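You operate a simulated robot arm through the tools that you are given. There is no shell and no other tool. Be economical: measure what you need, move in short steps, check, and stop when the job is done.

You run a simulated two-armed robot. Do the job below in one go: nothing can be reset, and whatever is moved stays where it is left.

Task
Take the yellow felt block and put it on the long blue stand. Stack the grey tin labelled "95" from the top of the wooden bench on top of the grey tin labelled "27". Screw the lid back on the white jar. Open the left green drawer, take the green cloth from the inside of the left green drawer and put it in the teal tray and shut the drawer again. Open the left orange drawer, take the black brush from the top of the green bench and put it in the inside of the left orange drawer, then shut the drawer. Close the upper chest drawer. Fetch the pink cloth from the top of the green bench and set it on the top of the orange bench. Take the small eye bolt from the top of the blue bench and leave it on top of the green rubber roller. Put the blue brush from the top of the blue bench on the finish card. Put the purple wax bar on the green tray. Put the grey cloth from the top of the grey bench on the black log book. Lift the lid of the white case open. Any order will do.

The check looks at the end state, three seconds after you hand in, the way a careful person would. Anything else that was tipped, shoved, dropped, spilled or broken makes it a failure. A push-on lid holds only when it is set on centred and level and pressed home; a screw cap is set on level and turned clockwise until tight. Flat cloth is picked up by pressing the open fingertips on it (5 to 10 N) and closing them slowly along it; thin cloth reads only 2 to 8 mm in the jaws.

Robot
Two 7-joint arms with two-finger parallel grippers on one trunk, on a base that drives. Base frame: it is fixed to the floor where the robot stands at the start and does not move with it; the origin is under the middle of the robot, x ahead of it, y to its left, z up; the surface under the hand at the start is at about z = 0.85. Readings come in m, degrees, newtons and seconds.
The left shoulder is at the start at [0.02, 0.17, 1.178], the right one opposite. With the tool pointing down near the work surface each hand reaches from about 0.2 to 0.68 m from the robot's upright axis, wherever it stands, measured 20 degrees to its own side. Places, roughly: black brush (12x4x5 cm) [0.2, 4.8, 0.9]; black log book (15x10x3 cm) [0.1, 6.4, 0.9]; blue brush (5x4x5 cm) [-1, 1.8, 0.9]; finish card [0, 4, 0.75]; green cloth (7x5x4 cm) [0.1, 4.3, 0.7]; green rubber roller (6x6x5 cm) [-0.6, 1.8, 0.9]; green tray (15x19x3 cm) [-3.6, 1.3, 0.8]; grey cloth (7x5x4 cm) [0.2, 6.7, 0.9]; grey tin [1, 0.75, 1]; inside of the left orange drawer [1.8, 3.1, 0.7]; left green drawer [0.2, 4.4, 0.7]; left orange drawer [1.8, 3.2, 0.7]; lid of the white case [0, 4.3, 0.9]; long blue stand [-2.6, -1.3, 0.4]; pink cloth (7x5x4 cm) [0.2, 3.2, 0.9]; purple wax bar (10x4x3 cm) [-1.7, -0.1, 1]; small eye bolt [-0.5, 1.75, 1]; teal tray (20x15x5 cm) [-0.3, 3.6, 0.9]; top of the orange bench [1.8, 2.8, 0.8]; upper chest drawer [0.4, 3.7, 0.9]; white jar [-0.5, 1.5, 1]; yellow felt block (6x5x4 cm) [0.5, -0.1, 0.9]. Payload 3.8 kg a hand.
The tool frame of a hand sits at the grasp point between the pads (the TCP): z along the fingers, y along the line on which they close. The tips reach 0.03 m beyond it. Largest opening 0.11 m; finger width 0.02, thickness 0.01; the body of the gripper, 0.048 by 0.112 m, starts 0.055 m behind the TCP.
Orientation is that of the tool frame in the base frame, as a unit quaternion [w, x, y, z]. With the fingers straight down and closing along the base's y, the tool's x points along the base's -x, its y along +y and its z along -z.

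Tools
- The arms move only by the tool nudge_tool. It takes "left_rows", "right_rows" or both (then of equal length, played together; a hand with none holds still); each is text: rows parted by semicolons, each of 7 numbers parted by spaces: the shift along the base's x, y, z in m, then the turn, a rotation vector about the base's x, y, z in degrees, then the finger opening in m, from 0 to 0.11. In form: tx ty tz rx ry rz jaw; .... A call has 1 to 10 rows; each row shifts and turns the commanded pose from where the row before left it. Each row takes 0.2 s and may step no farther than 0.05 m and 8.6 degrees from the row before; otherwise, or with a gripper value out of range, the whole call is refused. A pose out of reach is approached as far as the arm can. The call stops where the force on the tool passes 40 N (or 10 N more than at its start, if that is more) or the arm is blocked; 0.2 s more then pass. Each finger travels about 0.072 m/s and halts on what it meets, pressing with about 31 N; the grip force reading is that of the motor and also rises with nothing between the fingers. The clock runs only during rows and for 0.2 s after the last one: add rows that do not move to give the fingers time. It gives the time, the measured TCP pose, the force on the tool (base axes), the opening and the grip force at its end, in the units of the frame above (readings bear some noise), with the torque about the TCP (base axes, N m) and any sound that the robot's microphone picked up.
- Cameras (640 x 400 px; columns grow to the right, rows downward): "scene" is now at [0.0907, -0.0115, 1.338]; the picture's right is [-0.05, -1.00, 0.00], its down [-0.51, 0.02, -0.86] and it looks along [0.86, -0.04, -0.51] (base axes); focal length 296 px, centre (320, 200). "left" rides on the left gripper at [0.072, -0.017, -0.103] in its tool frame; the picture's right is [0.23, 0.97, 0.00], its down [-0.76, 0.18, -0.62] and it looks along [-0.61, 0.14, 0.78] (tool axes); focal length 222 px, centre (320, 200). "right" rides on the right gripper at [0.072, 0.017, -0.103] in its tool frame; the picture's right is [-0.23, 0.97, 0.00], its down [-0.76, -0.18, -0.62] and it looks along [-0.61, -0.14, 0.78] (tool axes); focal length 222 px, centre (320, 200). There is no depth. A picture from a camera that has moved, and an enlarged one, comes with that camera's place and axes in the base frame and with its lens. The place of the scene camera against the robot may be out by one fixed shift of up to 0.025 m in any direction.
- get_image(camera): a new picture of that camera. No time passes.
- slide_trunk(by): slides the trunk up (or, below 0, down) by that many m; the arms and the scene camera ride with it, the base frame stays. It gives what a move gives, with no picture.
- base_move(legs): drives the robot by 1 to 6 legs, each [ahead, turn to the left] in m and degrees, along the robot's own axes; the way and the turn of a leg run together, so that a leg with both is an arc; at most 1.5 m and 180 degrees a leg. The arms and the cameras ride along, it lands a little off, and it stops where it bumps. It gives what a move gives.
- head_to(pan, tilt): turns the head with the scene camera to pan (to the left, within 80 degrees either way) and tilt (down, from -29 to 69), counted from straight ahead of the robot. It gives what a move gives.
- close_up(camera, box): a new picture of the part [left, top, right, bottom] of that camera's present view, enlarged. No time passes.
- sign_off(): hands the job in; it is judged then, once.

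Go step by step. Nothing tells you exact positions but the pictures and the camera data: compare them with the known pose of the tool, close in by small moves and look again before you grip or let go. The budget is 577 turns and 370 pictures, counting those below and the enlarged ones. Unless the task says otherwise, let go and move clear before handing in, and close with one line.

The tools are called after "Request:" as a command line: name --argument value ..., lists and objects as JSON in quotes. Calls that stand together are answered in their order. nudge_tool: Moves the arms, as the interface text tells. Its arguments: {"type":"object","properties":{"left_rows":{"type":"string"},"right_rows":{"type":"string"}},"required":[]} The other tools are called the same way: slide_trunk (by) slides the trunk up or down; base_move (legs) drives the base; head_to (pan, tilt) turns the head that bears the scene camera; get_image (camera) takes a picture; close_up (camera, box) takes an enlarged picture of a part of a camera's view; sign_off () hands the job in.

At the start:

```text
clock: 0.0
left_tool_pos: [0.5178, 0.1584, 1.1431]
left_tcp_rot: [0.0, 0.0, 1.0, 0.0]
left_contact_force: [0.3, -0.3, 0.3]
left_moment: [0.01, 0.02, -0.03]
left_gripper_width: 0.1101
left_grasp_force: 0.0
right_tool_pos: [0.4436, -0.2646, 1.1467]
right_tcp_rot: [0.0, 0.0, 1.0, -0.001]
right_contact_force: [-0.1, -1.0, 0.2]
right_moment: [0.0, 0.0, 0.01]
right_gripper_width: 0.1101
right_grasp_force: 0.0
trunk travel left (down, up): [-0.275, 0.295]
robot x, y, heading: [0.004, -0.0022, -0.1]
head pan, tilt: [-2.7, 30.6]
```

scene: 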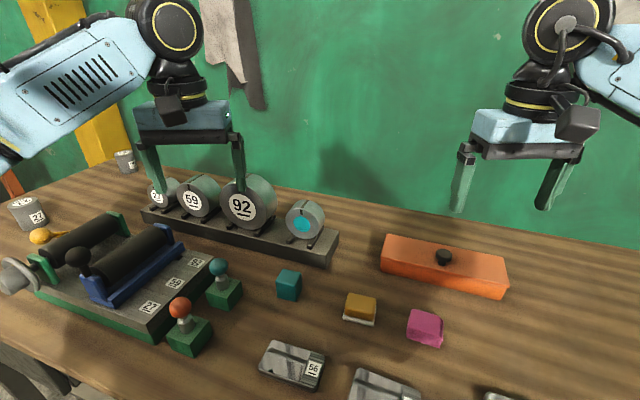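
right: 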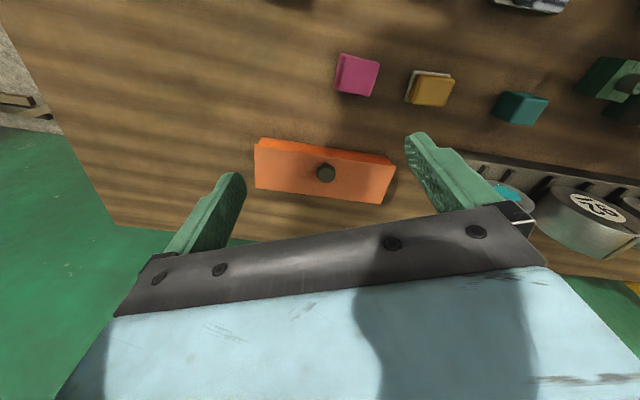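
left: 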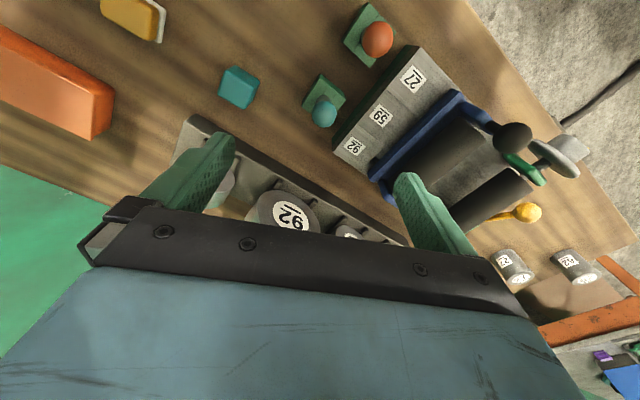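

I see the wooden bench with the yellow block, tins to the left and other things around it. First I take a closer look at the tins and the block.

Request:
close_up --camera "scene" --box '[0, 130, 200, 260]'

Request:
close_up --camera "scene" --box '[240, 230, 520, 400]'

```text
3.08 times, centred on (100, 195) of scene
camera zoom: at [0.0907, -0.0115, 1.338], right [-0.05, -1.0, 0.0], down [-0.51, 0.02, -0.86], along [0.86, -0.04, -0.51], focal length 909 px, centre (997, 215)
```

zoom: 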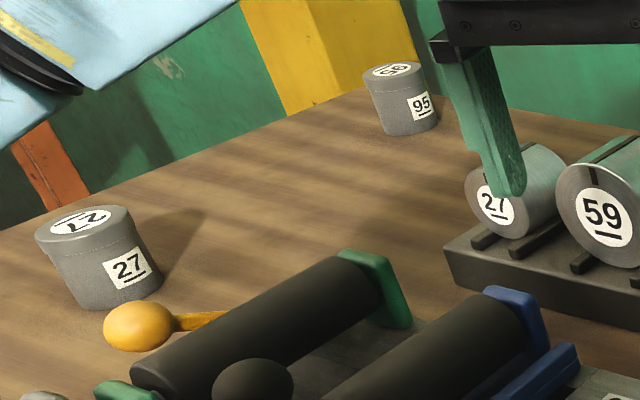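

```text
2.29 times, centred on (380, 315) of scene
camera zoom: at [0.0907, -0.0115, 1.338], right [-0.05, -1.0, 0.0], down [-0.51, 0.02, -0.86], along [0.86, -0.04, -0.51], focal length 675 px, centre (183, -63)
```

zoom: 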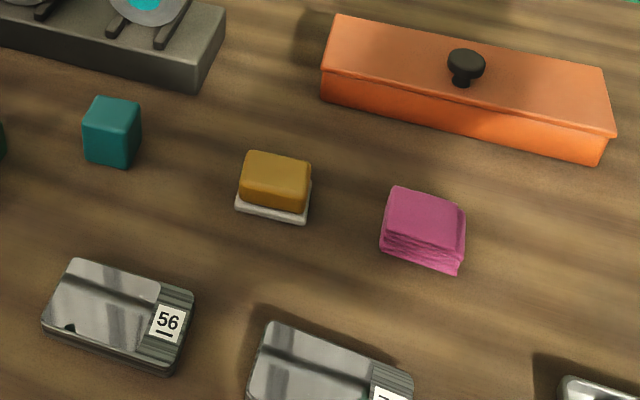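

Both tins are far on the left side of the bench. I look around before driving.

Request:
head_to --pan 60 --tilt 20

Request:
get_image --camera "scene"

Request:
head_to --pan -60 --tilt 20

Request:
get_image --camera "scene"

Request:
head_to --pan 0 --tilt 60

Request:
get_image --camera "scene"

```text
clock: 1.3
left_tool_pos: [0.5186, 0.158, 1.1438]
left_tcp_rot: [0.0, -0.001, 1.0, 0.0]
left_contact_force: [-0.3, -0.2, 1.1]
left_moment: [-0.01, 0.04, -0.01]
left_gripper_width: 0.1098
left_grasp_force: 0.2
right_tool_pos: [0.4434, -0.266, 1.1464]
right_tcp_rot: [0.0, -0.001, 1.0, 0.0]
right_contact_force: [-0.3, -0.7, 0.7]
right_moment: [-0.05, 0.0, -0.01]
right_gripper_width: 0.1102
right_grasp_force: 0.1
trunk travel left (down, up): [-0.275, 0.295]
robot x, y, heading: [0.0008, -0.0033, 0.1]
head pan, tilt: [60.0, 20.0]
```

```text
364 pictures are left
camera scene: at [0.0472, 0.0733, 1.355], right [0.87, -0.5, 0.0], down [-0.17, -0.3, -0.94], along [0.47, 0.81, -0.34], focal length 296 px, centre (320, 200)
```

scene: 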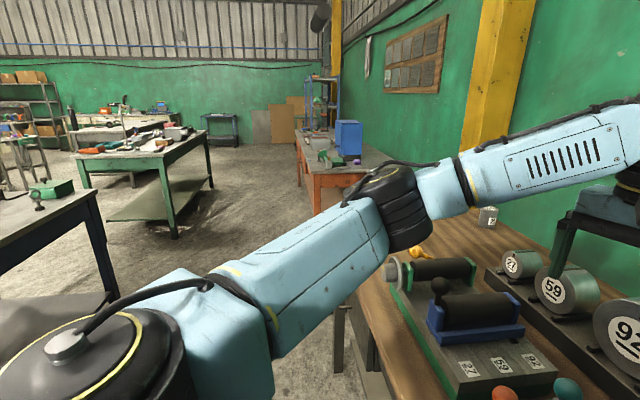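

```text
clock: 3.3
left_tool_pos: [0.5187, 0.1587, 1.1443]
left_tcp_rot: [0.0, -0.001, 1.0, 0.0]
left_contact_force: [-0.5, 0.1, -0.6]
left_moment: [0.01, 0.02, 0.02]
left_gripper_width: 0.1099
left_grasp_force: 0.1
right_tool_pos: [0.4447, -0.2654, 1.1468]
right_tcp_rot: [0.0, 0.0, 1.0, 0.0]
right_contact_force: [-0.9, 0.4, -0.1]
right_moment: [0.0, 0.02, -0.02]
right_gripper_width: 0.1101
right_grasp_force: 0.0
trunk travel left (down, up): [-0.275, 0.295]
robot x, y, heading: [-0.0025, -0.0009, 0.1]
head pan, tilt: [-60.0, 20.0]
```

```text
363 pictures are left
camera scene: at [0.0472, -0.0879, 1.355], right [-0.87, -0.5, 0.0], down [-0.17, 0.3, -0.94], along [0.47, -0.81, -0.34], focal length 296 px, centre (320, 200)
```

scene: 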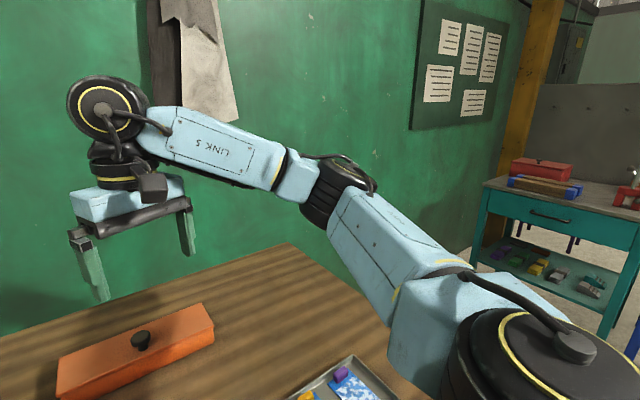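

```text
clock: 4.6
left_tool_pos: [0.5178, 0.1585, 1.1437]
left_tcp_rot: [0.0, -0.001, 1.0, 0.0]
left_contact_force: [0.0, -0.4, 0.2]
left_moment: [-0.02, 0.01, -0.01]
left_gripper_width: 0.1099
left_grasp_force: 0.1
right_tool_pos: [0.4428, -0.2657, 1.1466]
right_tcp_rot: [-0.001, 0.0, 1.0, 0.0]
right_contact_force: [0.2, 0.2, 0.5]
right_moment: [0.02, 0.02, 0.03]
right_gripper_width: 0.1101
right_grasp_force: 0.0
trunk travel left (down, up): [-0.275, 0.295]
robot x, y, heading: [-0.0008, 0.0024, -0.1]
head pan, tilt: [0.0, 60.0]
```

```text
362 pictures are left
camera scene: at [0.0673, -0.0074, 1.2969], right [0.0, -1.0, 0.0], down [-0.87, 0.0, -0.5], along [0.5, 0.0, -0.87], focal length 296 px, centre (320, 200)
```

scene: 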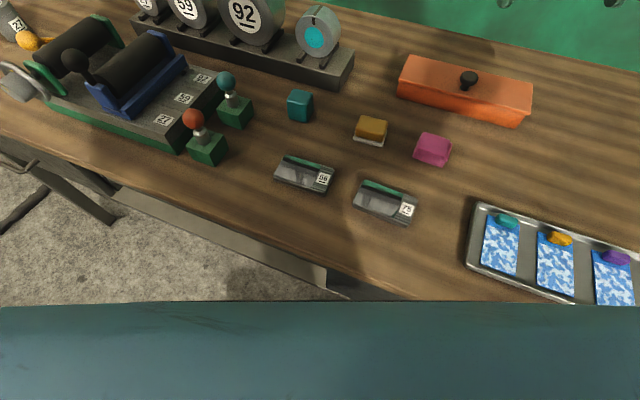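

The yellow block is at about (0.46, -0.105). I bring the right hand over it and look with its camera.

Request:
nudge_tool --right_rows "0.004 0.04 -0.035 0 0 0 0.1; 0.004 0.04 -0.035 0 0 0 0.1; 0.004 0.04 -0.035 0 0 0 0.1; 0.004 0.04 -0.035 0 0 0 0.1; 0 0 0 0 0 0 0.1"

Request:
get_image --camera "right"

Request:
get_image --camera "scene"

```text
refused: row 1 steps farther than a row can; nothing moved
```

```text
361 pictures are left
camera right: at [0.3714, -0.2491, 1.249], right [0.23, 0.97, 0.0], down [0.76, -0.18, 0.62], along [0.61, -0.14, -0.78], focal length 222 px, centre (320, 200)
```

right: 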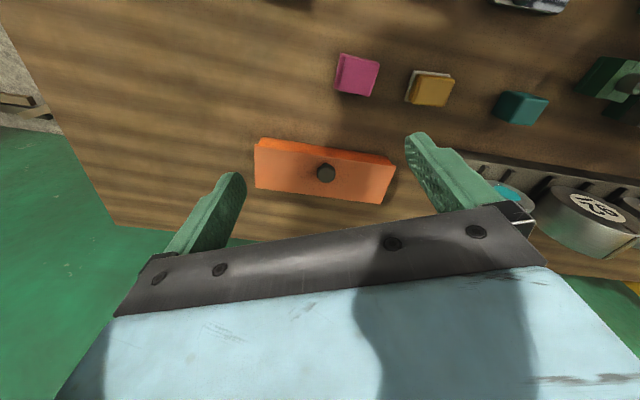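

```text
360 pictures are left
camera scene: at [0.0673, -0.0074, 1.2969], right [0.0, -1.0, 0.0], down [-0.87, 0.0, -0.5], along [0.5, 0.0, -0.87], focal length 296 px, centre (320, 200)
```

scene: 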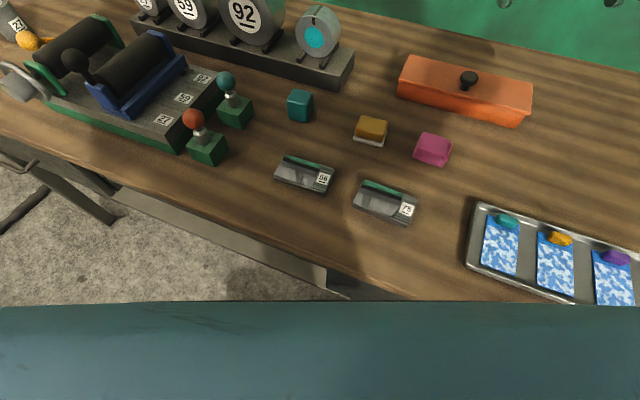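

The hand camera puts the block at about (0.488, -0.104). I retry with smaller steps.

Request:
nudge_tool --right_rows "0.007 0.032 -0.03 0 0 -2 0.1; 0.007 0.032 -0.03 0 0 -2 0.1; 0.007 0.032 -0.03 0 0 -2 0.1; 0.007 0.032 -0.03 0 0 -2 0.1; 0.007 0.032 -0.03 0 0 -2 0.1; 0 0 0 0 0 0 0.1"

Request:
get_image --camera "right"

```text
clock: 6.0
left_tool_pos: [0.5173, 0.1582, 1.1438]
left_tcp_rot: [0.0, -0.001, 1.0, 0.001]
left_contact_force: [-0.5, 0.2, 0.0]
left_moment: [-0.01, -0.03, 0.04]
left_gripper_width: 0.11
left_grasp_force: 0.1
right_tool_pos: [0.477, -0.1039, 0.9942]
right_tcp_rot: [0.0, 0.088, 0.996, 0.0]
right_contact_force: [0.2, -0.2, -0.4]
right_moment: [0.02, -0.01, 0.0]
right_gripper_width: 0.0997
right_grasp_force: 0.0
trunk travel left (down, up): [-0.275, 0.295]
robot x, y, heading: [-0.0014, 0.0007, 0.0]
head pan, tilt: [0.0, 60.0]
```

```text
359 pictures are left
camera right: at [0.4089, -0.0754, 1.0971], right [0.39, 0.92, 0.0], down [0.72, -0.31, 0.62], along [0.57, -0.25, -0.78], focal length 222 px, centre (320, 200)
```

right: 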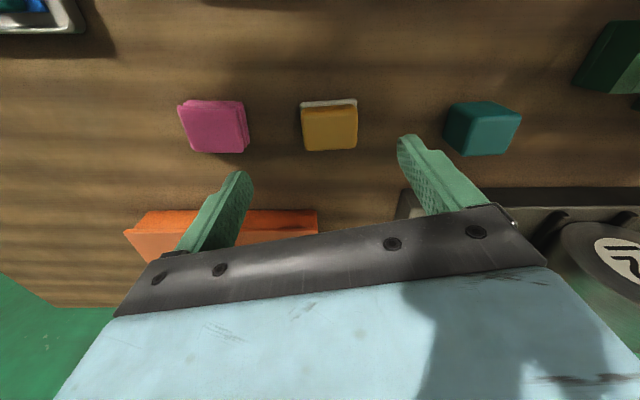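

Block at about (0.485, -0.10), turned a little more. I align, then descend.

Request:
nudge_tool --right_rows "0.004 0.002 -0.02 0 0 -5 0.1; 0.004 0.002 -0.02 0 0 -4 0.1; 0 0 -0.03 0 0 0 0.1; 0 0 -0.02 0 0 0 0.1; 0 0 -0.014 0 0 0 0.1;0 0 0 0 0 0 0.1"

Request:
get_image --camera "right"

```text
clock: 7.4
left_tool_pos: [0.5176, 0.1572, 1.143]
left_tcp_rot: [0.001, -0.002, 1.0, 0.001]
left_contact_force: [0.7, -0.2, 0.0]
left_moment: [-0.04, 0.03, 0.0]
left_gripper_width: 0.1099
left_grasp_force: 0.0
right_tool_pos: [0.4871, -0.1022, 0.8913]
right_tcp_rot: [0.0, 0.166, 0.986, 0.0]
right_contact_force: [-0.3, -0.2, -0.5]
right_moment: [-0.04, -0.01, -0.01]
right_gripper_width: 0.1
right_grasp_force: 0.0
trunk travel left (down, up): [-0.275, 0.295]
robot x, y, heading: [-0.0019, -0.0007, -0.1]
head pan, tilt: [0.0, 60.0]
```

```text
358 pictures are left
camera right: at [0.4249, -0.0626, 0.9951], right [0.53, 0.85, 0.0], down [0.66, -0.42, 0.62], along [0.53, -0.33, -0.78], focal length 222 px, centre (320, 200)
```

right: 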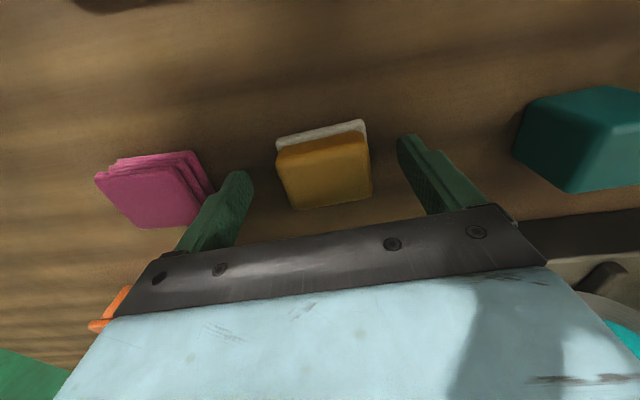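

The block sits between the pads. I lower slightly and close.

Request:
nudge_tool --right_rows "0 0 -0.004 0 0 0 0.1; 0 0 0 0 0 0 0.08; 0 0 0 0 0 0 0.06; 0 0 0 0 0 0 0.04; 0 0 0 0 0 0 0.03; 0 0 0 0 0 0 0.02; 0 0 0 0 0 0 0.02"

Request:
get_image --camera "right"

```text
clock: 9.0
left_tool_pos: [0.5178, 0.1573, 1.1457]
left_tcp_rot: [0.0, -0.001, 1.0, 0.0]
left_contact_force: [-0.3, 0.0, -0.1]
left_moment: [-0.03, 0.0, -0.01]
left_gripper_width: 0.1101
left_grasp_force: 0.1
right_tool_pos: [0.4869, -0.1029, 0.8876]
right_tcp_rot: [-0.001, 0.165, 0.986, 0.0]
right_contact_force: [-0.4, -0.7, 0.3]
right_moment: [0.01, -0.01, -0.02]
right_gripper_width: 0.0594
right_grasp_force: 30.8
trunk travel left (down, up): [-0.275, 0.295]
robot x, y, heading: [0.0017, -0.0002, 0.1]
head pan, tilt: [0.0, 60.0]
```

```text
357 pictures are left
camera right: at [0.4244, -0.0629, 0.9909], right [0.53, 0.85, 0.0], down [0.66, -0.42, 0.62], along [0.53, -0.33, -0.78], focal length 222 px, centre (320, 200)
```

right: 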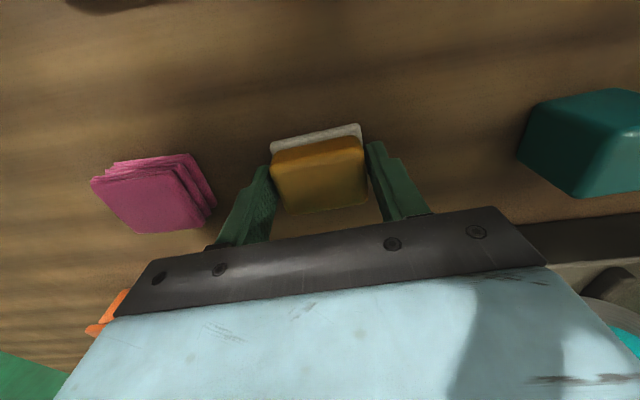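

Gripped at 59 mm. I lift it and check, then back away from the bench.

Request:
nudge_tool --right_rows "0 0 0.02 0 0 0 0.02; 0 0 0.045 0 0 0 0.02; 0 0 0.045 0 0 0 0.02; 0 0 0.045 0 0 0 0.02; 0 0 0.045 0 0 0 0.02; 0 0 0.045 0 0 0 0.02; -0.03 -0.03 0 0 0 0 0.02; -0.03 -0.03 0 0 0 0 0.02; -0.03 -0.03 0 0 0 0 0.02; -0.03 -0.03 0 0 0 0 0.02"

Request:
get_image --camera "right"

```text
clock: 11.2
left_tool_pos: [0.5182, 0.1566, 1.145]
left_tcp_rot: [0.0, -0.001, 1.0, 0.0]
left_contact_force: [-0.8, -0.4, -0.5]
left_moment: [0.01, 0.0, 0.02]
left_gripper_width: 0.11
left_grasp_force: 0.0
right_tool_pos: [0.3638, -0.2219, 1.1332]
right_tcp_rot: [0.0, 0.167, 0.986, 0.0]
right_contact_force: [0.5, -0.3, -1.4]
right_moment: [0.0, 0.01, -0.02]
right_gripper_width: 0.0594
right_grasp_force: 30.9
trunk travel left (down, up): [-0.275, 0.295]
robot x, y, heading: [-0.0026, -0.0015, -0.1]
head pan, tilt: [0.0, 60.0]
```

```text
356 pictures are left
camera right: at [0.3024, -0.1828, 1.2367], right [0.53, 0.85, 0.0], down [0.66, -0.42, 0.62], along [0.53, -0.33, -0.78], focal length 222 px, centre (320, 200)
```

right: 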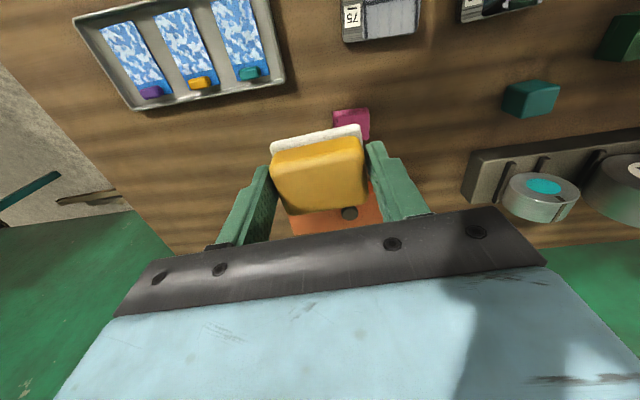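

The block is held securely, with its white felt. Now I drive in reverse along the bench front towards its left end.

Request:
base_move --legs '[[-0.2, 0], [0, -109.4], [-1.417, 0]]'

Request:
head_to --pan 60 --tilt 25

Request:
get_image --camera "scene"

```text
clock: 24.1
left_tool_pos: [0.2434, 0.7967, 1.1448]
left_tcp_rot: [0.0, 0.813, 0.583, 0.0]
left_contact_force: [0.0, 0.4, 0.4]
left_moment: [0.0, 0.01, -0.02]
left_gripper_width: 0.1102
left_grasp_force: 0.1
right_tool_pos: [-0.0667, 1.0626, 1.1344]
right_tcp_rot: [-0.001, 0.898, 0.44, 0.001]
right_contact_force: [0.0, 0.8, -0.7]
right_moment: [0.0, -0.01, -0.01]
right_gripper_width: 0.0594
right_grasp_force: 31.2
trunk travel left (down, up): [-0.275, 0.295]
robot x, y, heading: [0.2573, 1.3355, -108.7]
head pan, tilt: [0.0, 60.0]
```

```text
clock: 25.4
left_tool_pos: [0.244, 0.7967, 1.1439]
left_tcp_rot: [0.0, 0.812, 0.583, 0.0]
left_contact_force: [-0.1, 0.0, 0.2]
left_moment: [0.02, 0.01, 0.01]
left_gripper_width: 0.11
left_grasp_force: 0.1
right_tool_pos: [-0.0672, 1.0615, 1.1343]
right_tcp_rot: [0.001, 0.898, 0.44, 0.0]
right_contact_force: [0.1, 0.3, -1.6]
right_moment: [0.0, 0.0, -0.02]
right_gripper_width: 0.0593
right_grasp_force: 31.2
trunk travel left (down, up): [-0.275, 0.295]
robot x, y, heading: [0.2627, 1.3428, -108.9]
head pan, tilt: [60.0, 25.0]
```

```text
355 pictures are left
camera scene: at [0.2942, 1.2408, 1.3469], right [-0.75, -0.66, 0.0], down [-0.28, 0.32, -0.91], along [0.6, -0.68, -0.42], focal length 296 px, centre (320, 200)
```

scene: 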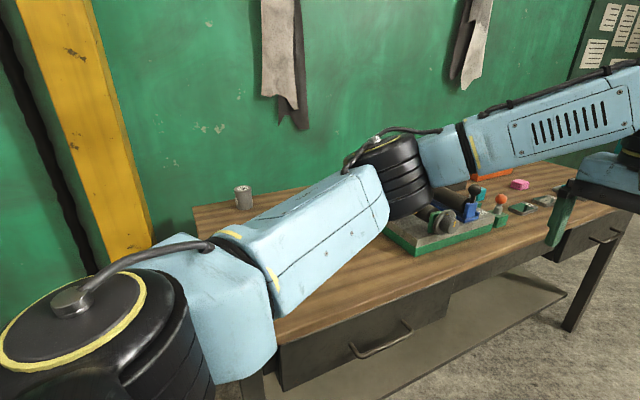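

The bench end and tin 95 are as I computed. I reverse round to the end of the bench.

Request:
base_move --legs '[[0, -46.4], [-0.925, 0], [0, 45.3]]'

Request:
head_to --pan 5 --tilt 35

Request:
get_image --camera "scene"

```text
clock: 31.2
left_tool_pos: [0.518, 1.2787, 1.1435]
left_tcp_rot: [0.0, 0.976, 0.219, 0.0]
left_contact_force: [-0.1, -0.6, -0.5]
left_moment: [0.01, -0.05, 0.01]
left_gripper_width: 0.11
left_grasp_force: 0.1
right_tool_pos: [0.493, 1.6866, 1.1344]
right_tcp_rot: [0.0, 0.998, 0.055, 0.002]
right_contact_force: [-0.8, -0.4, -1.9]
right_moment: [0.03, -0.07, 0.02]
right_gripper_width: 0.0595
right_grasp_force: 30.5
trunk travel left (down, up): [-0.275, 0.295]
robot x, y, heading: [0.9227, 1.6424, -154.5]
head pan, tilt: [60.0, 25.0]
stopped in leg 2: the robot was blocked; the commanded pose is now the measured one
```

```text
clock: 32.5
left_tool_pos: [0.5195, 1.2797, 1.1454]
left_tcp_rot: [0.001, 0.976, 0.22, -0.001]
left_contact_force: [-0.1, 0.3, 0.4]
left_moment: [-0.01, -0.02, -0.01]
left_gripper_width: 0.1098
left_grasp_force: 0.1
right_tool_pos: [0.4951, 1.6883, 1.1345]
right_tcp_rot: [0.0, 0.998, 0.055, 0.0]
right_contact_force: [0.3, 0.8, -1.0]
right_moment: [-0.03, -0.01, -0.01]
right_gripper_width: 0.0598
right_grasp_force: 31.0
trunk travel left (down, up): [-0.275, 0.295]
robot x, y, heading: [0.9191, 1.6465, -154.7]
head pan, tilt: [5.0, 35.0]
```

```text
354 pictures are left
camera scene: at [0.8049, 1.5825, 1.3312], right [-0.51, 0.86, 0.0], down [0.49, 0.29, -0.82], along [-0.71, -0.41, -0.57], focal length 296 px, centre (320, 200)
```

scene: 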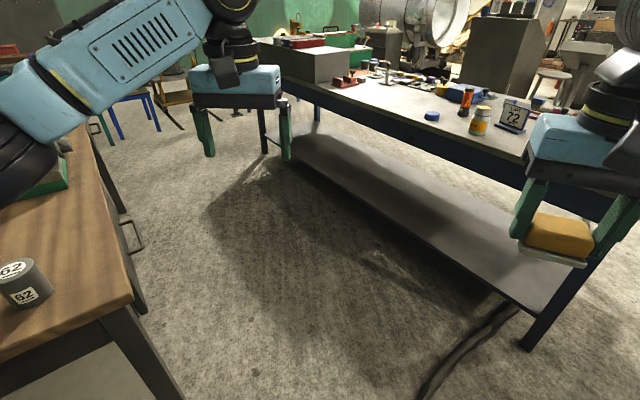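

Something behind blocked the base. I step forward a little, zoom on the tin and look to both sides.

Request:
close_up --camera "scene" --box '[0, 240, 100, 320]'

Request:
base_move --legs '[[0.1, 0], [0, 44.5]]'

Request:
head_to --pan 80 --tilt 30

Request:
get_image --camera "scene"

Request:
head_to --pan 10 --tilt 35

Request:
get_image --camera "scene"

```text
5.00 times, centred on (50, 280) of scene
camera zoom: at [0.8049, 1.5825, 1.3312], right [-0.51, 0.86, 0.0], down [0.49, 0.29, -0.82], along [-0.71, -0.41, -0.57], focal length 1477 px, centre (1670, -200)
```

zoom: 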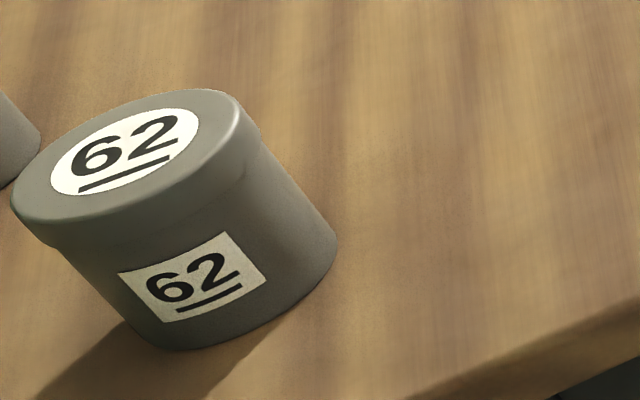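

```text
clock: 35.6
left_tool_pos: [0.7993, 1.0609, 1.145]
left_tcp_rot: [0.001, 0.821, 0.571, -0.002]
left_contact_force: [0.4, -0.2, 0.1]
left_moment: [-0.01, 0.03, 0.04]
left_gripper_width: 0.1099
left_grasp_force: 0.0
right_tool_pos: [0.496, 1.3355, 1.1344]
right_tcp_rot: [-0.001, 0.904, 0.428, 0.0]
right_contact_force: [-0.5, 0.3, -0.9]
right_moment: [0.03, 0.01, -0.02]
right_gripper_width: 0.0593
right_grasp_force: 31.0
trunk travel left (down, up): [-0.275, 0.295]
robot x, y, heading: [0.8291, 1.5993, -110.1]
head pan, tilt: [5.0, 35.0]
```

```text
clock: 37.1
left_tool_pos: [0.799, 1.0613, 1.1449]
left_tcp_rot: [0.002, 0.821, 0.571, -0.001]
left_contact_force: [-0.5, -0.8, -0.4]
left_moment: [0.0, 0.03, 0.01]
left_gripper_width: 0.11
left_grasp_force: 0.0
right_tool_pos: [0.4969, 1.3354, 1.1339]
right_tcp_rot: [0.0, 0.904, 0.427, 0.001]
right_contact_force: [-0.5, -0.5, -0.6]
right_moment: [-0.03, 0.01, 0.01]
right_gripper_width: 0.0593
right_grasp_force: 31.0
trunk travel left (down, up): [-0.275, 0.295]
robot x, y, heading: [0.8331, 1.6027, -110.1]
head pan, tilt: [80.0, 30.0]
```

```text
352 pictures are left
camera scene: at [0.8816, 1.5284, 1.339], right [-0.51, -0.86, 0.0], down [-0.43, 0.25, -0.87], along [0.75, -0.44, -0.5], focal length 296 px, centre (320, 200)
```

scene: 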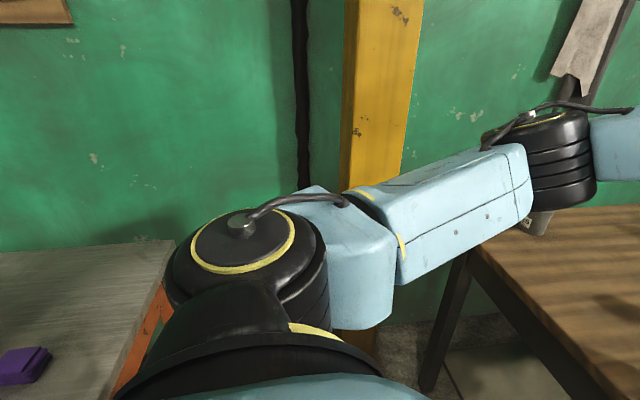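

```text
clock: 38.5
left_tool_pos: [0.7984, 1.0608, 1.1464]
left_tcp_rot: [0.001, 0.821, 0.571, -0.001]
left_contact_force: [0.2, -0.1, 0.2]
left_moment: [0.0, 0.01, 0.03]
left_gripper_width: 0.1101
left_grasp_force: 0.2
right_tool_pos: [0.4958, 1.3354, 1.1346]
right_tcp_rot: [0.001, 0.904, 0.428, 0.0]
right_contact_force: [0.0, 0.0, -0.9]
right_moment: [0.0, 0.0, -0.02]
right_gripper_width: 0.0596
right_grasp_force: 31.1
trunk travel left (down, up): [-0.275, 0.295]
robot x, y, heading: [0.8326, 1.6008, -110.5]
head pan, tilt: [10.0, 35.0]
```

```text
351 pictures are left
camera scene: at [0.7879, 1.4875, 1.3312], right [-0.98, 0.18, 0.0], down [0.1, 0.56, -0.82], along [-0.15, -0.81, -0.57], focal length 296 px, centre (320, 200)
```

scene: 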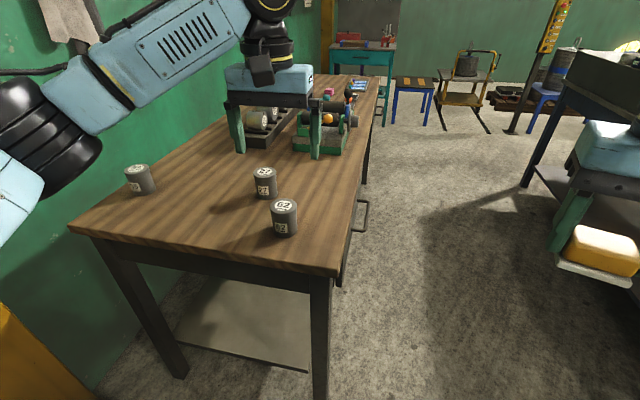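

Three tins stand here: 95 at the back, 27 and 62 at the front. I drive an S-curve to bring the left arm near tin 95.

Request:
base_move --legs '[[0.22, 40], [0.22, -40]]'

Request:
head_to --pan 25 --tilt 50

Request:
get_image --camera "scene"

Request:
get_image --camera "left"

```text
clock: 42.6
left_tool_pos: [0.8058, 0.6577, 1.1459]
left_tcp_rot: [0.001, 0.822, 0.569, -0.001]
left_contact_force: [0.1, 0.2, 0.2]
left_moment: [0.03, -0.01, -0.01]
left_gripper_width: 0.1102
left_grasp_force: 0.0
right_tool_pos: [0.5037, 0.9341, 1.1338]
right_tcp_rot: [0.0, 0.905, 0.426, 0.0]
right_contact_force: [0.0, -0.2, -0.4]
right_moment: [-0.04, 0.02, 0.01]
right_gripper_width: 0.0597
right_grasp_force: 31.1
trunk travel left (down, up): [-0.275, 0.295]
robot x, y, heading: [0.8405, 1.1954, -110.5]
head pan, tilt: [10.0, 35.0]
```

```text
clock: 43.4
left_tool_pos: [0.8064, 0.6577, 1.146]
left_tcp_rot: [0.001, 0.822, 0.569, -0.001]
left_contact_force: [0.8, 0.8, -0.8]
left_moment: [0.01, -0.04, -0.02]
left_gripper_width: 0.11
left_grasp_force: 0.1
right_tool_pos: [0.5037, 0.9344, 1.1331]
right_tcp_rot: [0.0, 0.904, 0.427, 0.0]
right_contact_force: [-0.6, 0.7, -1.1]
right_moment: [-0.01, 0.0, 0.02]
right_gripper_width: 0.0595
right_grasp_force: 30.9
trunk travel left (down, up): [-0.275, 0.295]
robot x, y, heading: [0.8411, 1.1992, -110.6]
head pan, tilt: [25.0, 50.0]
```

```text
350 pictures are left
camera scene: at [0.8201, 1.0947, 1.3095], right [-1.0, -0.08, 0.0], down [-0.06, 0.76, -0.64], along [0.05, -0.64, -0.77], focal length 296 px, centre (320, 200)
```

scene: 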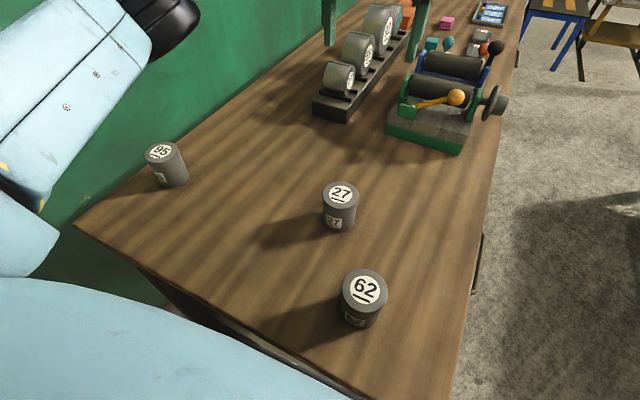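

```text
349 pictures are left
camera left: at [0.8144, 0.7329, 1.2499], right [0.99, -0.13, 0.0], down [-0.1, -0.77, 0.63], along [-0.08, -0.62, -0.78], focal length 222 px, centre (320, 200)
```

left: 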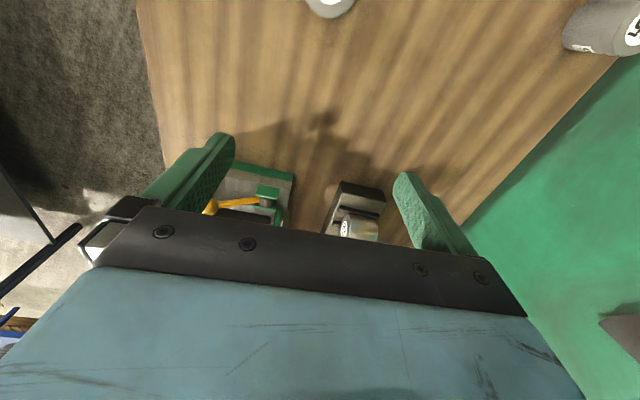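

Tin 95 is at about (1.16, 0.67). I move the left hand above it.

Request:
nudge_tool --left_rows "0.044 0.001 0 0 0 0 0.1; 0.044 0.001 0 0 0 0 0.1; 0.044 0.001 0 0 0 0 0.1; 0.044 0.001 0 0 0 0 0.1; 0.044 0.001 0 0 0 0 0.1; 0.044 0.001 0 0 0 0 0.1; 0.044 0.001 0 0 0 0 0.1; 0.03 0.001 0 0 0 0 0.1; 0 0 0 0 0 0 0.1"

Request:
get_image --camera "left"

Request:
get_image --camera "scene"

```text
clock: 45.4
left_tool_pos: [1.1437, 0.6662, 1.1458]
left_tcp_rot: [0.0, 0.822, 0.569, 0.0]
left_contact_force: [0.2, -1.0, -0.1]
left_moment: [0.01, -0.04, 0.0]
left_gripper_width: 0.0999
left_grasp_force: 0.0
right_tool_pos: [0.5036, 0.9343, 1.1334]
right_tcp_rot: [0.0, 0.905, 0.426, 0.0]
right_contact_force: [0.0, 0.3, -0.8]
right_moment: [0.0, -0.03, 0.02]
right_gripper_width: 0.0593
right_grasp_force: 31.0
trunk travel left (down, up): [-0.275, 0.295]
robot x, y, heading: [0.8443, 1.1983, -110.6]
head pan, tilt: [25.0, 50.0]
```

```text
348 pictures are left
camera left: at [1.1529, 0.7403, 1.2505], right [0.99, -0.13, 0.0], down [-0.1, -0.77, 0.63], along [-0.08, -0.62, -0.78], focal length 222 px, centre (320, 200)
```

left: 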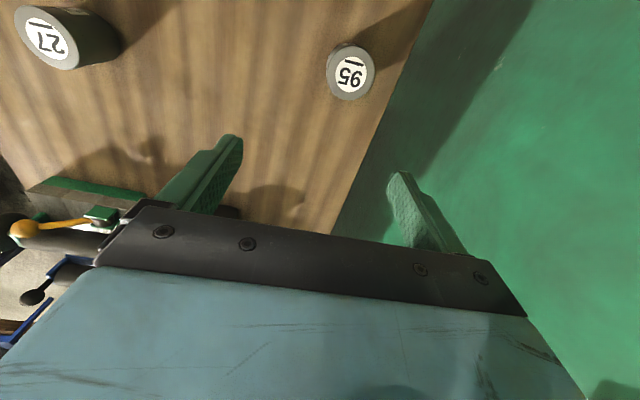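

```text
347 pictures are left
camera scene: at [0.8199, 1.0947, 1.3094], right [-1.0, -0.08, 0.0], down [-0.06, 0.76, -0.64], along [0.05, -0.64, -0.77], focal length 296 px, centre (320, 200)
```

scene: 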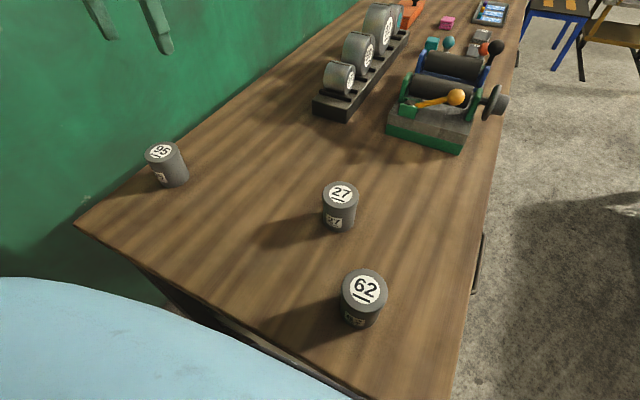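

The hand camera puts tin 95 at (1.184, 0.683), close to the wall. I move over it and turn the hand so the fingers clear the wall.

Request:
nudge_tool --left_rows "0.01 0.004 -0.01 0 0 8 0.09; 0.01 0.004 -0.01 0 0 8 0.09; 0.01 0.004 -0.01 0 0 8 0.09; 0.01 0.004 -0.01 0 0 8 0.09; 0 0 -0.01 0 0 8 0.09; 0 0 -0.02 0 0 8 0.09; 0 0 -0.02 0 0 8 0.09; 0 0 0 0 0 0 0.09"

Request:
get_image --camera "left"

Request:
get_image --camera "scene"

```text
clock: 47.2
left_tool_pos: [1.1831, 0.683, 1.0547]
left_tcp_rot: [0.001, 0.457, 0.889, -0.001]
left_contact_force: [-0.4, -0.3, -0.3]
left_moment: [-0.01, -0.02, 0.01]
left_gripper_width: 0.09
left_grasp_force: 0.1
right_tool_pos: [0.5041, 0.9344, 1.1343]
right_tcp_rot: [0.0, 0.905, 0.426, 0.0]
right_contact_force: [-0.6, 0.8, -0.4]
right_moment: [-0.01, -0.04, -0.01]
right_gripper_width: 0.0595
right_grasp_force: 31.1
trunk travel left (down, up): [-0.275, 0.295]
robot x, y, heading: [0.8384, 1.1928, -110.7]
head pan, tilt: [25.0, 50.0]
```

```text
346 pictures are left
camera left: at [1.1257, 0.7328, 1.1592], right [0.66, 0.75, 0.0], down [0.59, -0.51, 0.63], along [0.47, -0.41, -0.78], focal length 222 px, centre (320, 200)
```

left: 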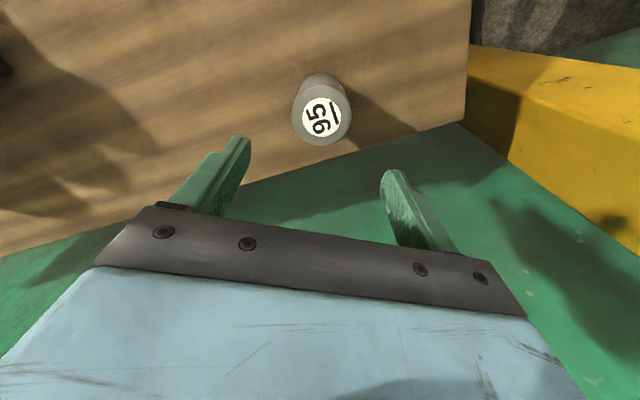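

```text
345 pictures are left
camera scene: at [0.8201, 1.0948, 1.3095], right [-1.0, -0.08, 0.0], down [-0.06, 0.76, -0.64], along [0.05, -0.64, -0.77], focal length 296 px, centre (320, 200)
```

scene: 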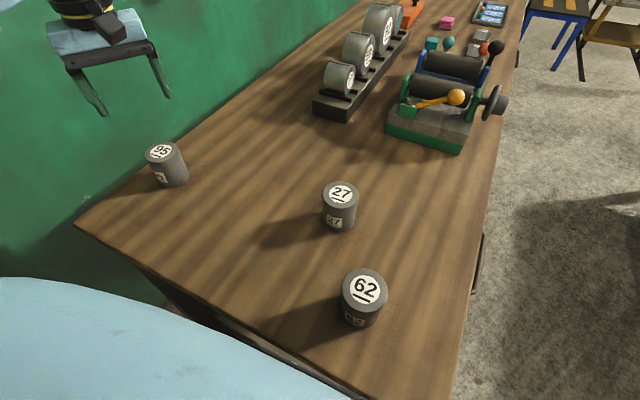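

Aligned within a few millimetres. I descend around tin 95 and close.

Request:
nudge_tool --left_rows "0.004 -0.003 -0.03 0 0 0 0.09; 0 0 -0.04 0 0 0 0.09; 0 0 -0.04 0 0 0 0.09; 0 0 -0.04 0 0 0 0.09; 0 0 -0.012 0 0 0 0.09; 0 0 0 0 0 0 0.09"

Request:
get_image --camera "left"

```text
clock: 48.6
left_tool_pos: [1.1868, 0.6799, 0.8922]
left_tcp_rot: [0.001, 0.459, 0.889, -0.001]
left_contact_force: [-0.2, 0.3, -0.4]
left_moment: [0.01, 0.0, 0.04]
left_gripper_width: 0.0902
left_grasp_force: 0.0
right_tool_pos: [0.5041, 0.9351, 1.1331]
right_tcp_rot: [0.0, 0.905, 0.425, 0.0]
right_contact_force: [0.4, 0.0, -1.9]
right_moment: [-0.01, 0.0, -0.02]
right_gripper_width: 0.0596
right_grasp_force: 31.0
trunk travel left (down, up): [-0.275, 0.295]
robot x, y, heading: [0.8427, 1.1996, -110.5]
head pan, tilt: [25.0, 50.0]
```

```text
344 pictures are left
camera left: at [1.1302, 0.7294, 0.997], right [0.66, 0.75, 0.0], down [0.59, -0.52, 0.63], along [0.47, -0.41, -0.78], focal length 222 px, centre (320, 200)
```

left: 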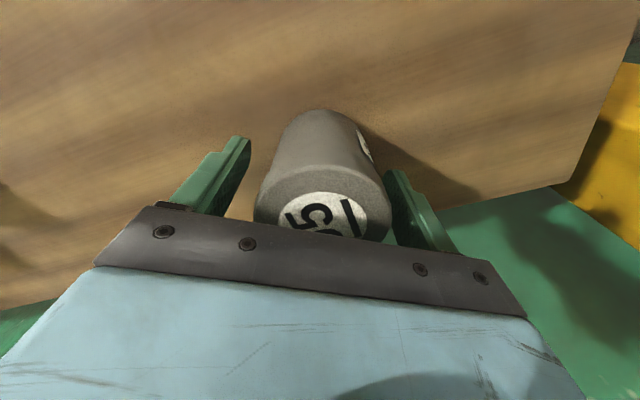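

Tin is between the fingers. I close and lift.

Request:
nudge_tool --left_rows "0 0 0 0 0 0 0.075; 0 0 0 0 0 0 0.06; 0 0 0 0 0 0 0.05; 0 0 0 0 0 0 0.04; 0 0 0 0 0 0 0.04; 0 0 0 0 0 0 0.04"

Request:
nudge_tool --left_rows "0 0 0.02 0 0 0 0.04; 0 0 0.04 0 0 0 0.04; 0 0 0.04 0 0 0 0.04; 0 0 0.04 0 0 0 0.04; 0 0 0.02 0 0 0 0.04; 0 0 0 0 0 0 0.04"

Request:
get_image --camera "left"

```text
clock: 50.0
left_tool_pos: [1.1876, 0.6798, 0.8936]
left_tcp_rot: [0.001, 0.459, 0.889, -0.001]
left_contact_force: [0.3, 1.2, -0.7]
left_moment: [0.07, -0.01, 0.02]
left_gripper_width: 0.0594
left_grasp_force: 30.8
right_tool_pos: [0.5035, 0.935, 1.1338]
right_tcp_rot: [0.0, 0.905, 0.425, -0.001]
right_contact_force: [-0.5, 0.4, -0.3]
right_moment: [0.01, 0.01, -0.01]
right_gripper_width: 0.0593
right_grasp_force: 30.8
trunk travel left (down, up): [-0.275, 0.295]
robot x, y, heading: [0.8449, 1.2008, -110.5]
head pan, tilt: [25.0, 50.0]
```

```text
clock: 51.4
left_tool_pos: [1.1876, 0.6814, 1.0526]
left_tcp_rot: [0.001, 0.459, 0.889, 0.0]
left_contact_force: [-0.4, 0.2, -2.9]
left_moment: [0.0, 0.0, 0.02]
left_gripper_width: 0.0592
left_grasp_force: 31.1
right_tool_pos: [0.5042, 0.9329, 1.1346]
right_tcp_rot: [0.0, 0.905, 0.426, 0.0]
right_contact_force: [0.5, 0.1, -0.9]
right_moment: [0.03, -0.01, -0.03]
right_gripper_width: 0.0594
right_grasp_force: 31.5
trunk travel left (down, up): [-0.275, 0.295]
robot x, y, heading: [0.8455, 1.198, -110.6]
head pan, tilt: [25.0, 50.0]
```

```text
343 pictures are left
camera left: at [1.1303, 0.7303, 1.1571], right [0.66, 0.75, 0.0], down [0.59, -0.52, 0.62], along [0.47, -0.41, -0.78], focal length 222 px, centre (320, 200)
```

left: 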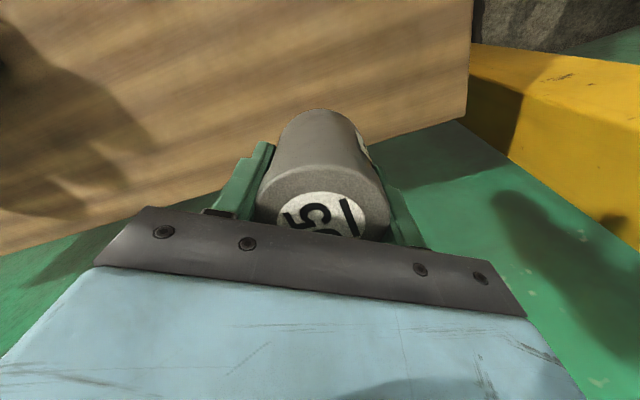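

Tin 95 is held and level. I carry it towards tin 27, stopping short to measure.

Request:
nudge_tool --left_rows "-0.044 0.006 0.003 0 0 0 0.04; -0.044 0.006 0.003 0 0 0 0.04; -0.044 0.006 0.003 0 0 0 0.04; -0.044 0.006 0.003 0 0 0 0.04; -0.044 0.007 0.003 0 0 0 0.04; -0.044 0.007 0.003 0 0 0 0.04; -0.044 0.007 0.003 0 0 0 0.04; 0 0 0 0 0 0 0.04"

Request:
get_image --camera "left"

Request:
get_image --camera "scene"

```text
clock: 53.2
left_tool_pos: [0.8816, 0.7264, 1.0752]
left_tcp_rot: [0.002, 0.458, 0.889, -0.001]
left_contact_force: [-0.1, -0.2, -3.1]
left_moment: [0.03, 0.04, -0.01]
left_gripper_width: 0.0594
left_grasp_force: 30.8
right_tool_pos: [0.5052, 0.9352, 1.1352]
right_tcp_rot: [0.0, 0.905, 0.426, 0.0]
right_contact_force: [0.3, 0.0, -0.8]
right_moment: [-0.01, 0.0, 0.0]
right_gripper_width: 0.0597
right_grasp_force: 30.9
trunk travel left (down, up): [-0.275, 0.295]
robot x, y, heading: [0.8429, 1.2001, -110.5]
head pan, tilt: [25.0, 50.0]
```

```text
342 pictures are left
camera left: at [0.8242, 0.7753, 1.1791], right [0.66, 0.75, 0.0], down [0.59, -0.52, 0.63], along [0.47, -0.41, -0.78], focal length 222 px, centre (320, 200)
```

left: 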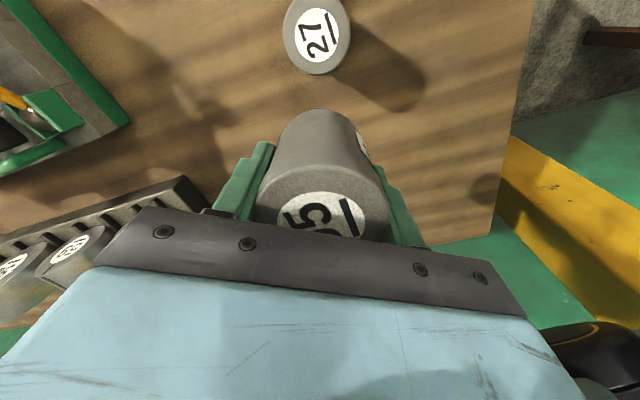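

```text
341 pictures are left
camera scene: at [0.8209, 1.0946, 1.3094], right [-1.0, -0.08, 0.0], down [-0.06, 0.76, -0.64], along [0.05, -0.64, -0.77], focal length 296 px, centre (320, 200)
```

scene: 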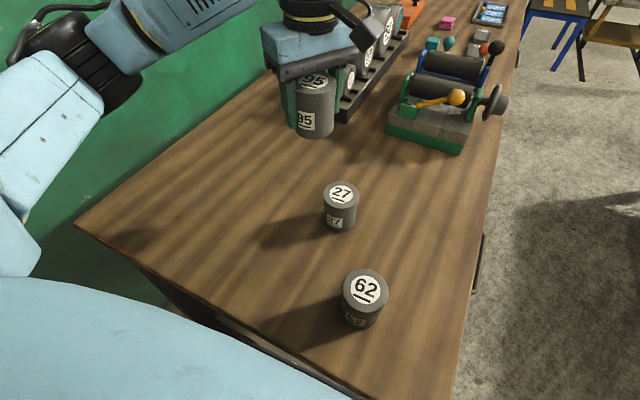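

Tin 27 is at (0.829, 0.768). I move over it and lower to just above.

Request:
nudge_tool --left_rows "-0.0253 0.0198 0 0 0 0 0.04; -0.0253 0.0198 0 0 0 0 0.04; 0 0 -0.04 0 0 0 0.04; 0 0 -0.03 0 0 0 0.04; 0 0 0 0 0 0 0.04"

Request:
close_up --camera "scene" --box '[240, 100, 440, 260]'

Request:
get_image --camera "left"

```text
clock: 54.4
left_tool_pos: [0.8283, 0.7658, 1.0034]
left_tcp_rot: [0.0, 0.459, 0.889, -0.001]
left_contact_force: [0.9, 1.0, -3.7]
left_moment: [0.0, 0.0, -0.02]
left_gripper_width: 0.0592
left_grasp_force: 31.1
right_tool_pos: [0.5044, 0.9359, 1.1339]
right_tcp_rot: [0.0, 0.905, 0.426, 0.0]
right_contact_force: [-0.3, -0.5, -1.0]
right_moment: [0.0, -0.03, -0.01]
right_gripper_width: 0.0593
right_grasp_force: 30.8
trunk travel left (down, up): [-0.275, 0.295]
robot x, y, heading: [0.84, 1.1964, -110.6]
head pan, tilt: [25.0, 50.0]
```

```text
2.50 times, centred on (340, 180) of scene
camera zoom: at [0.8202, 1.0946, 1.3094], right [-1.0, -0.08, 0.0], down [-0.06, 0.76, -0.64], along [0.05, -0.64, -0.77], focal length 739 px, centre (270, 250)
```

zoom: 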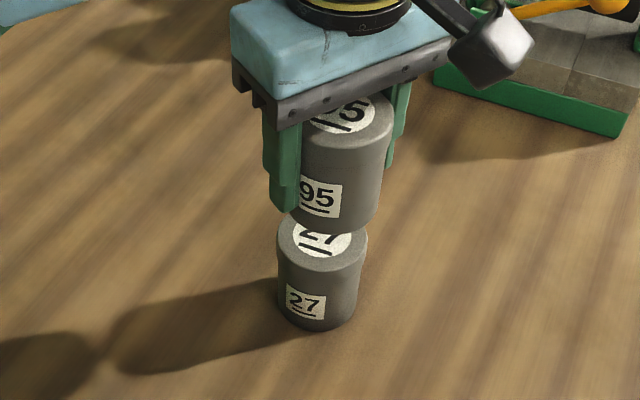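

```text
339 pictures are left
camera left: at [0.7712, 0.8152, 1.1079], right [0.66, 0.75, 0.0], down [0.59, -0.52, 0.63], along [0.47, -0.41, -0.78], focal length 222 px, centre (320, 200)
```

left: 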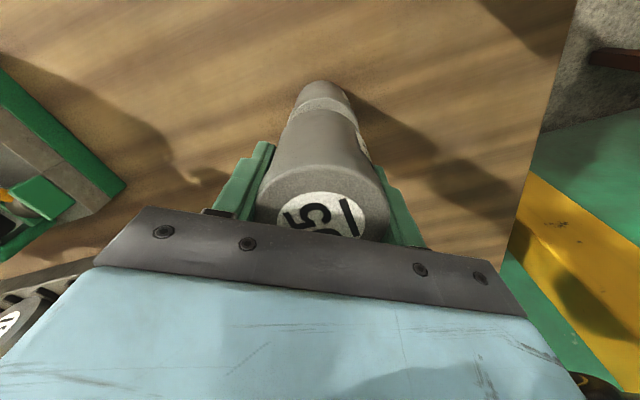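

Alignment looks within a few millimetres. I shift 3 mm in x and lower until contact.

Request:
nudge_tool --left_rows "0.003 0.001 -0.01 0 0 0 0.04; 0 0 -0.008 0 0 0 0.04; 0 0 -0.005 0 0 0 0.04; 0 0 -0.004 0 0 0 0.04; 0 0 0 0 0 0 0.04"

Request:
close_up --camera "scene" --box '[240, 100, 440, 260]'

```text
clock: 55.6
left_tool_pos: [0.8327, 0.7661, 0.978]
left_tcp_rot: [0.002, 0.459, 0.888, 0.0]
left_contact_force: [0.0, 0.4, -3.1]
left_moment: [0.01, 0.0, 0.01]
left_gripper_width: 0.059
left_grasp_force: 31.2
right_tool_pos: [0.5038, 0.9348, 1.1338]
right_tcp_rot: [0.0, 0.905, 0.426, 0.0]
right_contact_force: [-0.5, -1.0, -1.2]
right_moment: [-0.01, 0.01, -0.01]
right_gripper_width: 0.0595
right_grasp_force: 31.1
trunk travel left (down, up): [-0.275, 0.295]
robot x, y, heading: [0.8415, 1.1957, -110.6]
head pan, tilt: [25.0, 50.0]
```

```text
2.50 times, centred on (340, 180) of scene
camera zoom: at [0.8201, 1.0946, 1.3094], right [-1.0, -0.08, 0.0], down [-0.06, 0.76, -0.64], along [0.05, -0.64, -0.77], focal length 739 px, centre (270, 250)
```

zoom: 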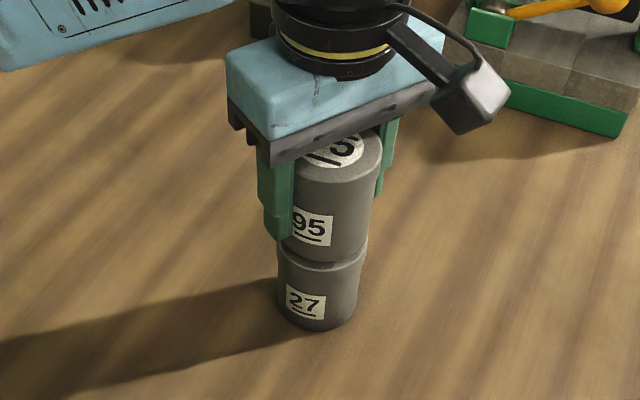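

Well aligned. A few more small steps down until it bears.

Request:
nudge_tool --left_rows "0 0 -0.003 0 0 0 0.04; 0 0 -0.002 0 0 0 0.04; 0 0 0 0 0 0 0.04"

```text
clock: 56.4
left_tool_pos: [0.8322, 0.7652, 0.9726]
left_tcp_rot: [0.002, 0.458, 0.889, -0.001]
left_contact_force: [0.5, 0.2, -2.8]
left_moment: [-0.01, 0.01, -0.01]
left_gripper_width: 0.0595
left_grasp_force: 30.9
right_tool_pos: [0.5037, 0.9346, 1.1339]
right_tcp_rot: [0.0, 0.904, 0.427, 0.0]
right_contact_force: [0.1, -0.6, -1.3]
right_moment: [-0.03, -0.01, -0.02]
right_gripper_width: 0.0592
right_grasp_force: 30.9
trunk travel left (down, up): [-0.275, 0.295]
robot x, y, heading: [0.8427, 1.1985, -110.2]
head pan, tilt: [25.0, 50.0]
```

Request:
nudge_tool --left_rows "0 0 -0.003 0 0 0 0.04; 0 0 -0.002 0 0 0 0.04; 0 0 0 0 0 0 0.04"

Request:
close_up --camera "scene" --box '[280, 130, 380, 240]'

```text
clock: 57.2
left_tool_pos: [0.8319, 0.7658, 0.9675]
left_tcp_rot: [0.001, 0.459, 0.888, -0.002]
left_contact_force: [-0.7, -0.7, 4.1]
left_moment: [0.0, -0.2, 0.0]
left_gripper_width: 0.0594
left_grasp_force: 31.1
right_tool_pos: [0.5039, 0.9359, 1.1341]
right_tcp_rot: [0.0, 0.905, 0.425, 0.0]
right_contact_force: [0.5, -0.7, -1.4]
right_moment: [0.0, 0.02, 0.0]
right_gripper_width: 0.0594
right_grasp_force: 31.1
trunk travel left (down, up): [-0.275, 0.295]
robot x, y, heading: [0.8428, 1.1977, -110.5]
head pan, tilt: [25.0, 50.0]
```

```text
3.64 times, centred on (330, 185) of scene
camera zoom: at [0.8202, 1.095, 1.3095], right [-1.0, -0.08, 0.0], down [-0.06, 0.76, -0.64], along [0.05, -0.64, -0.77], focal length 1074 px, centre (284, 254)
```

zoom: 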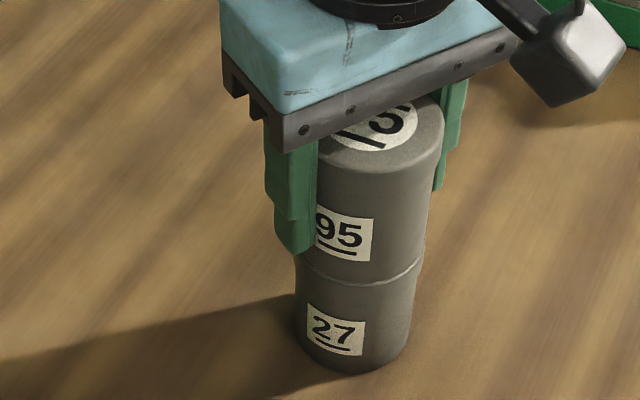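

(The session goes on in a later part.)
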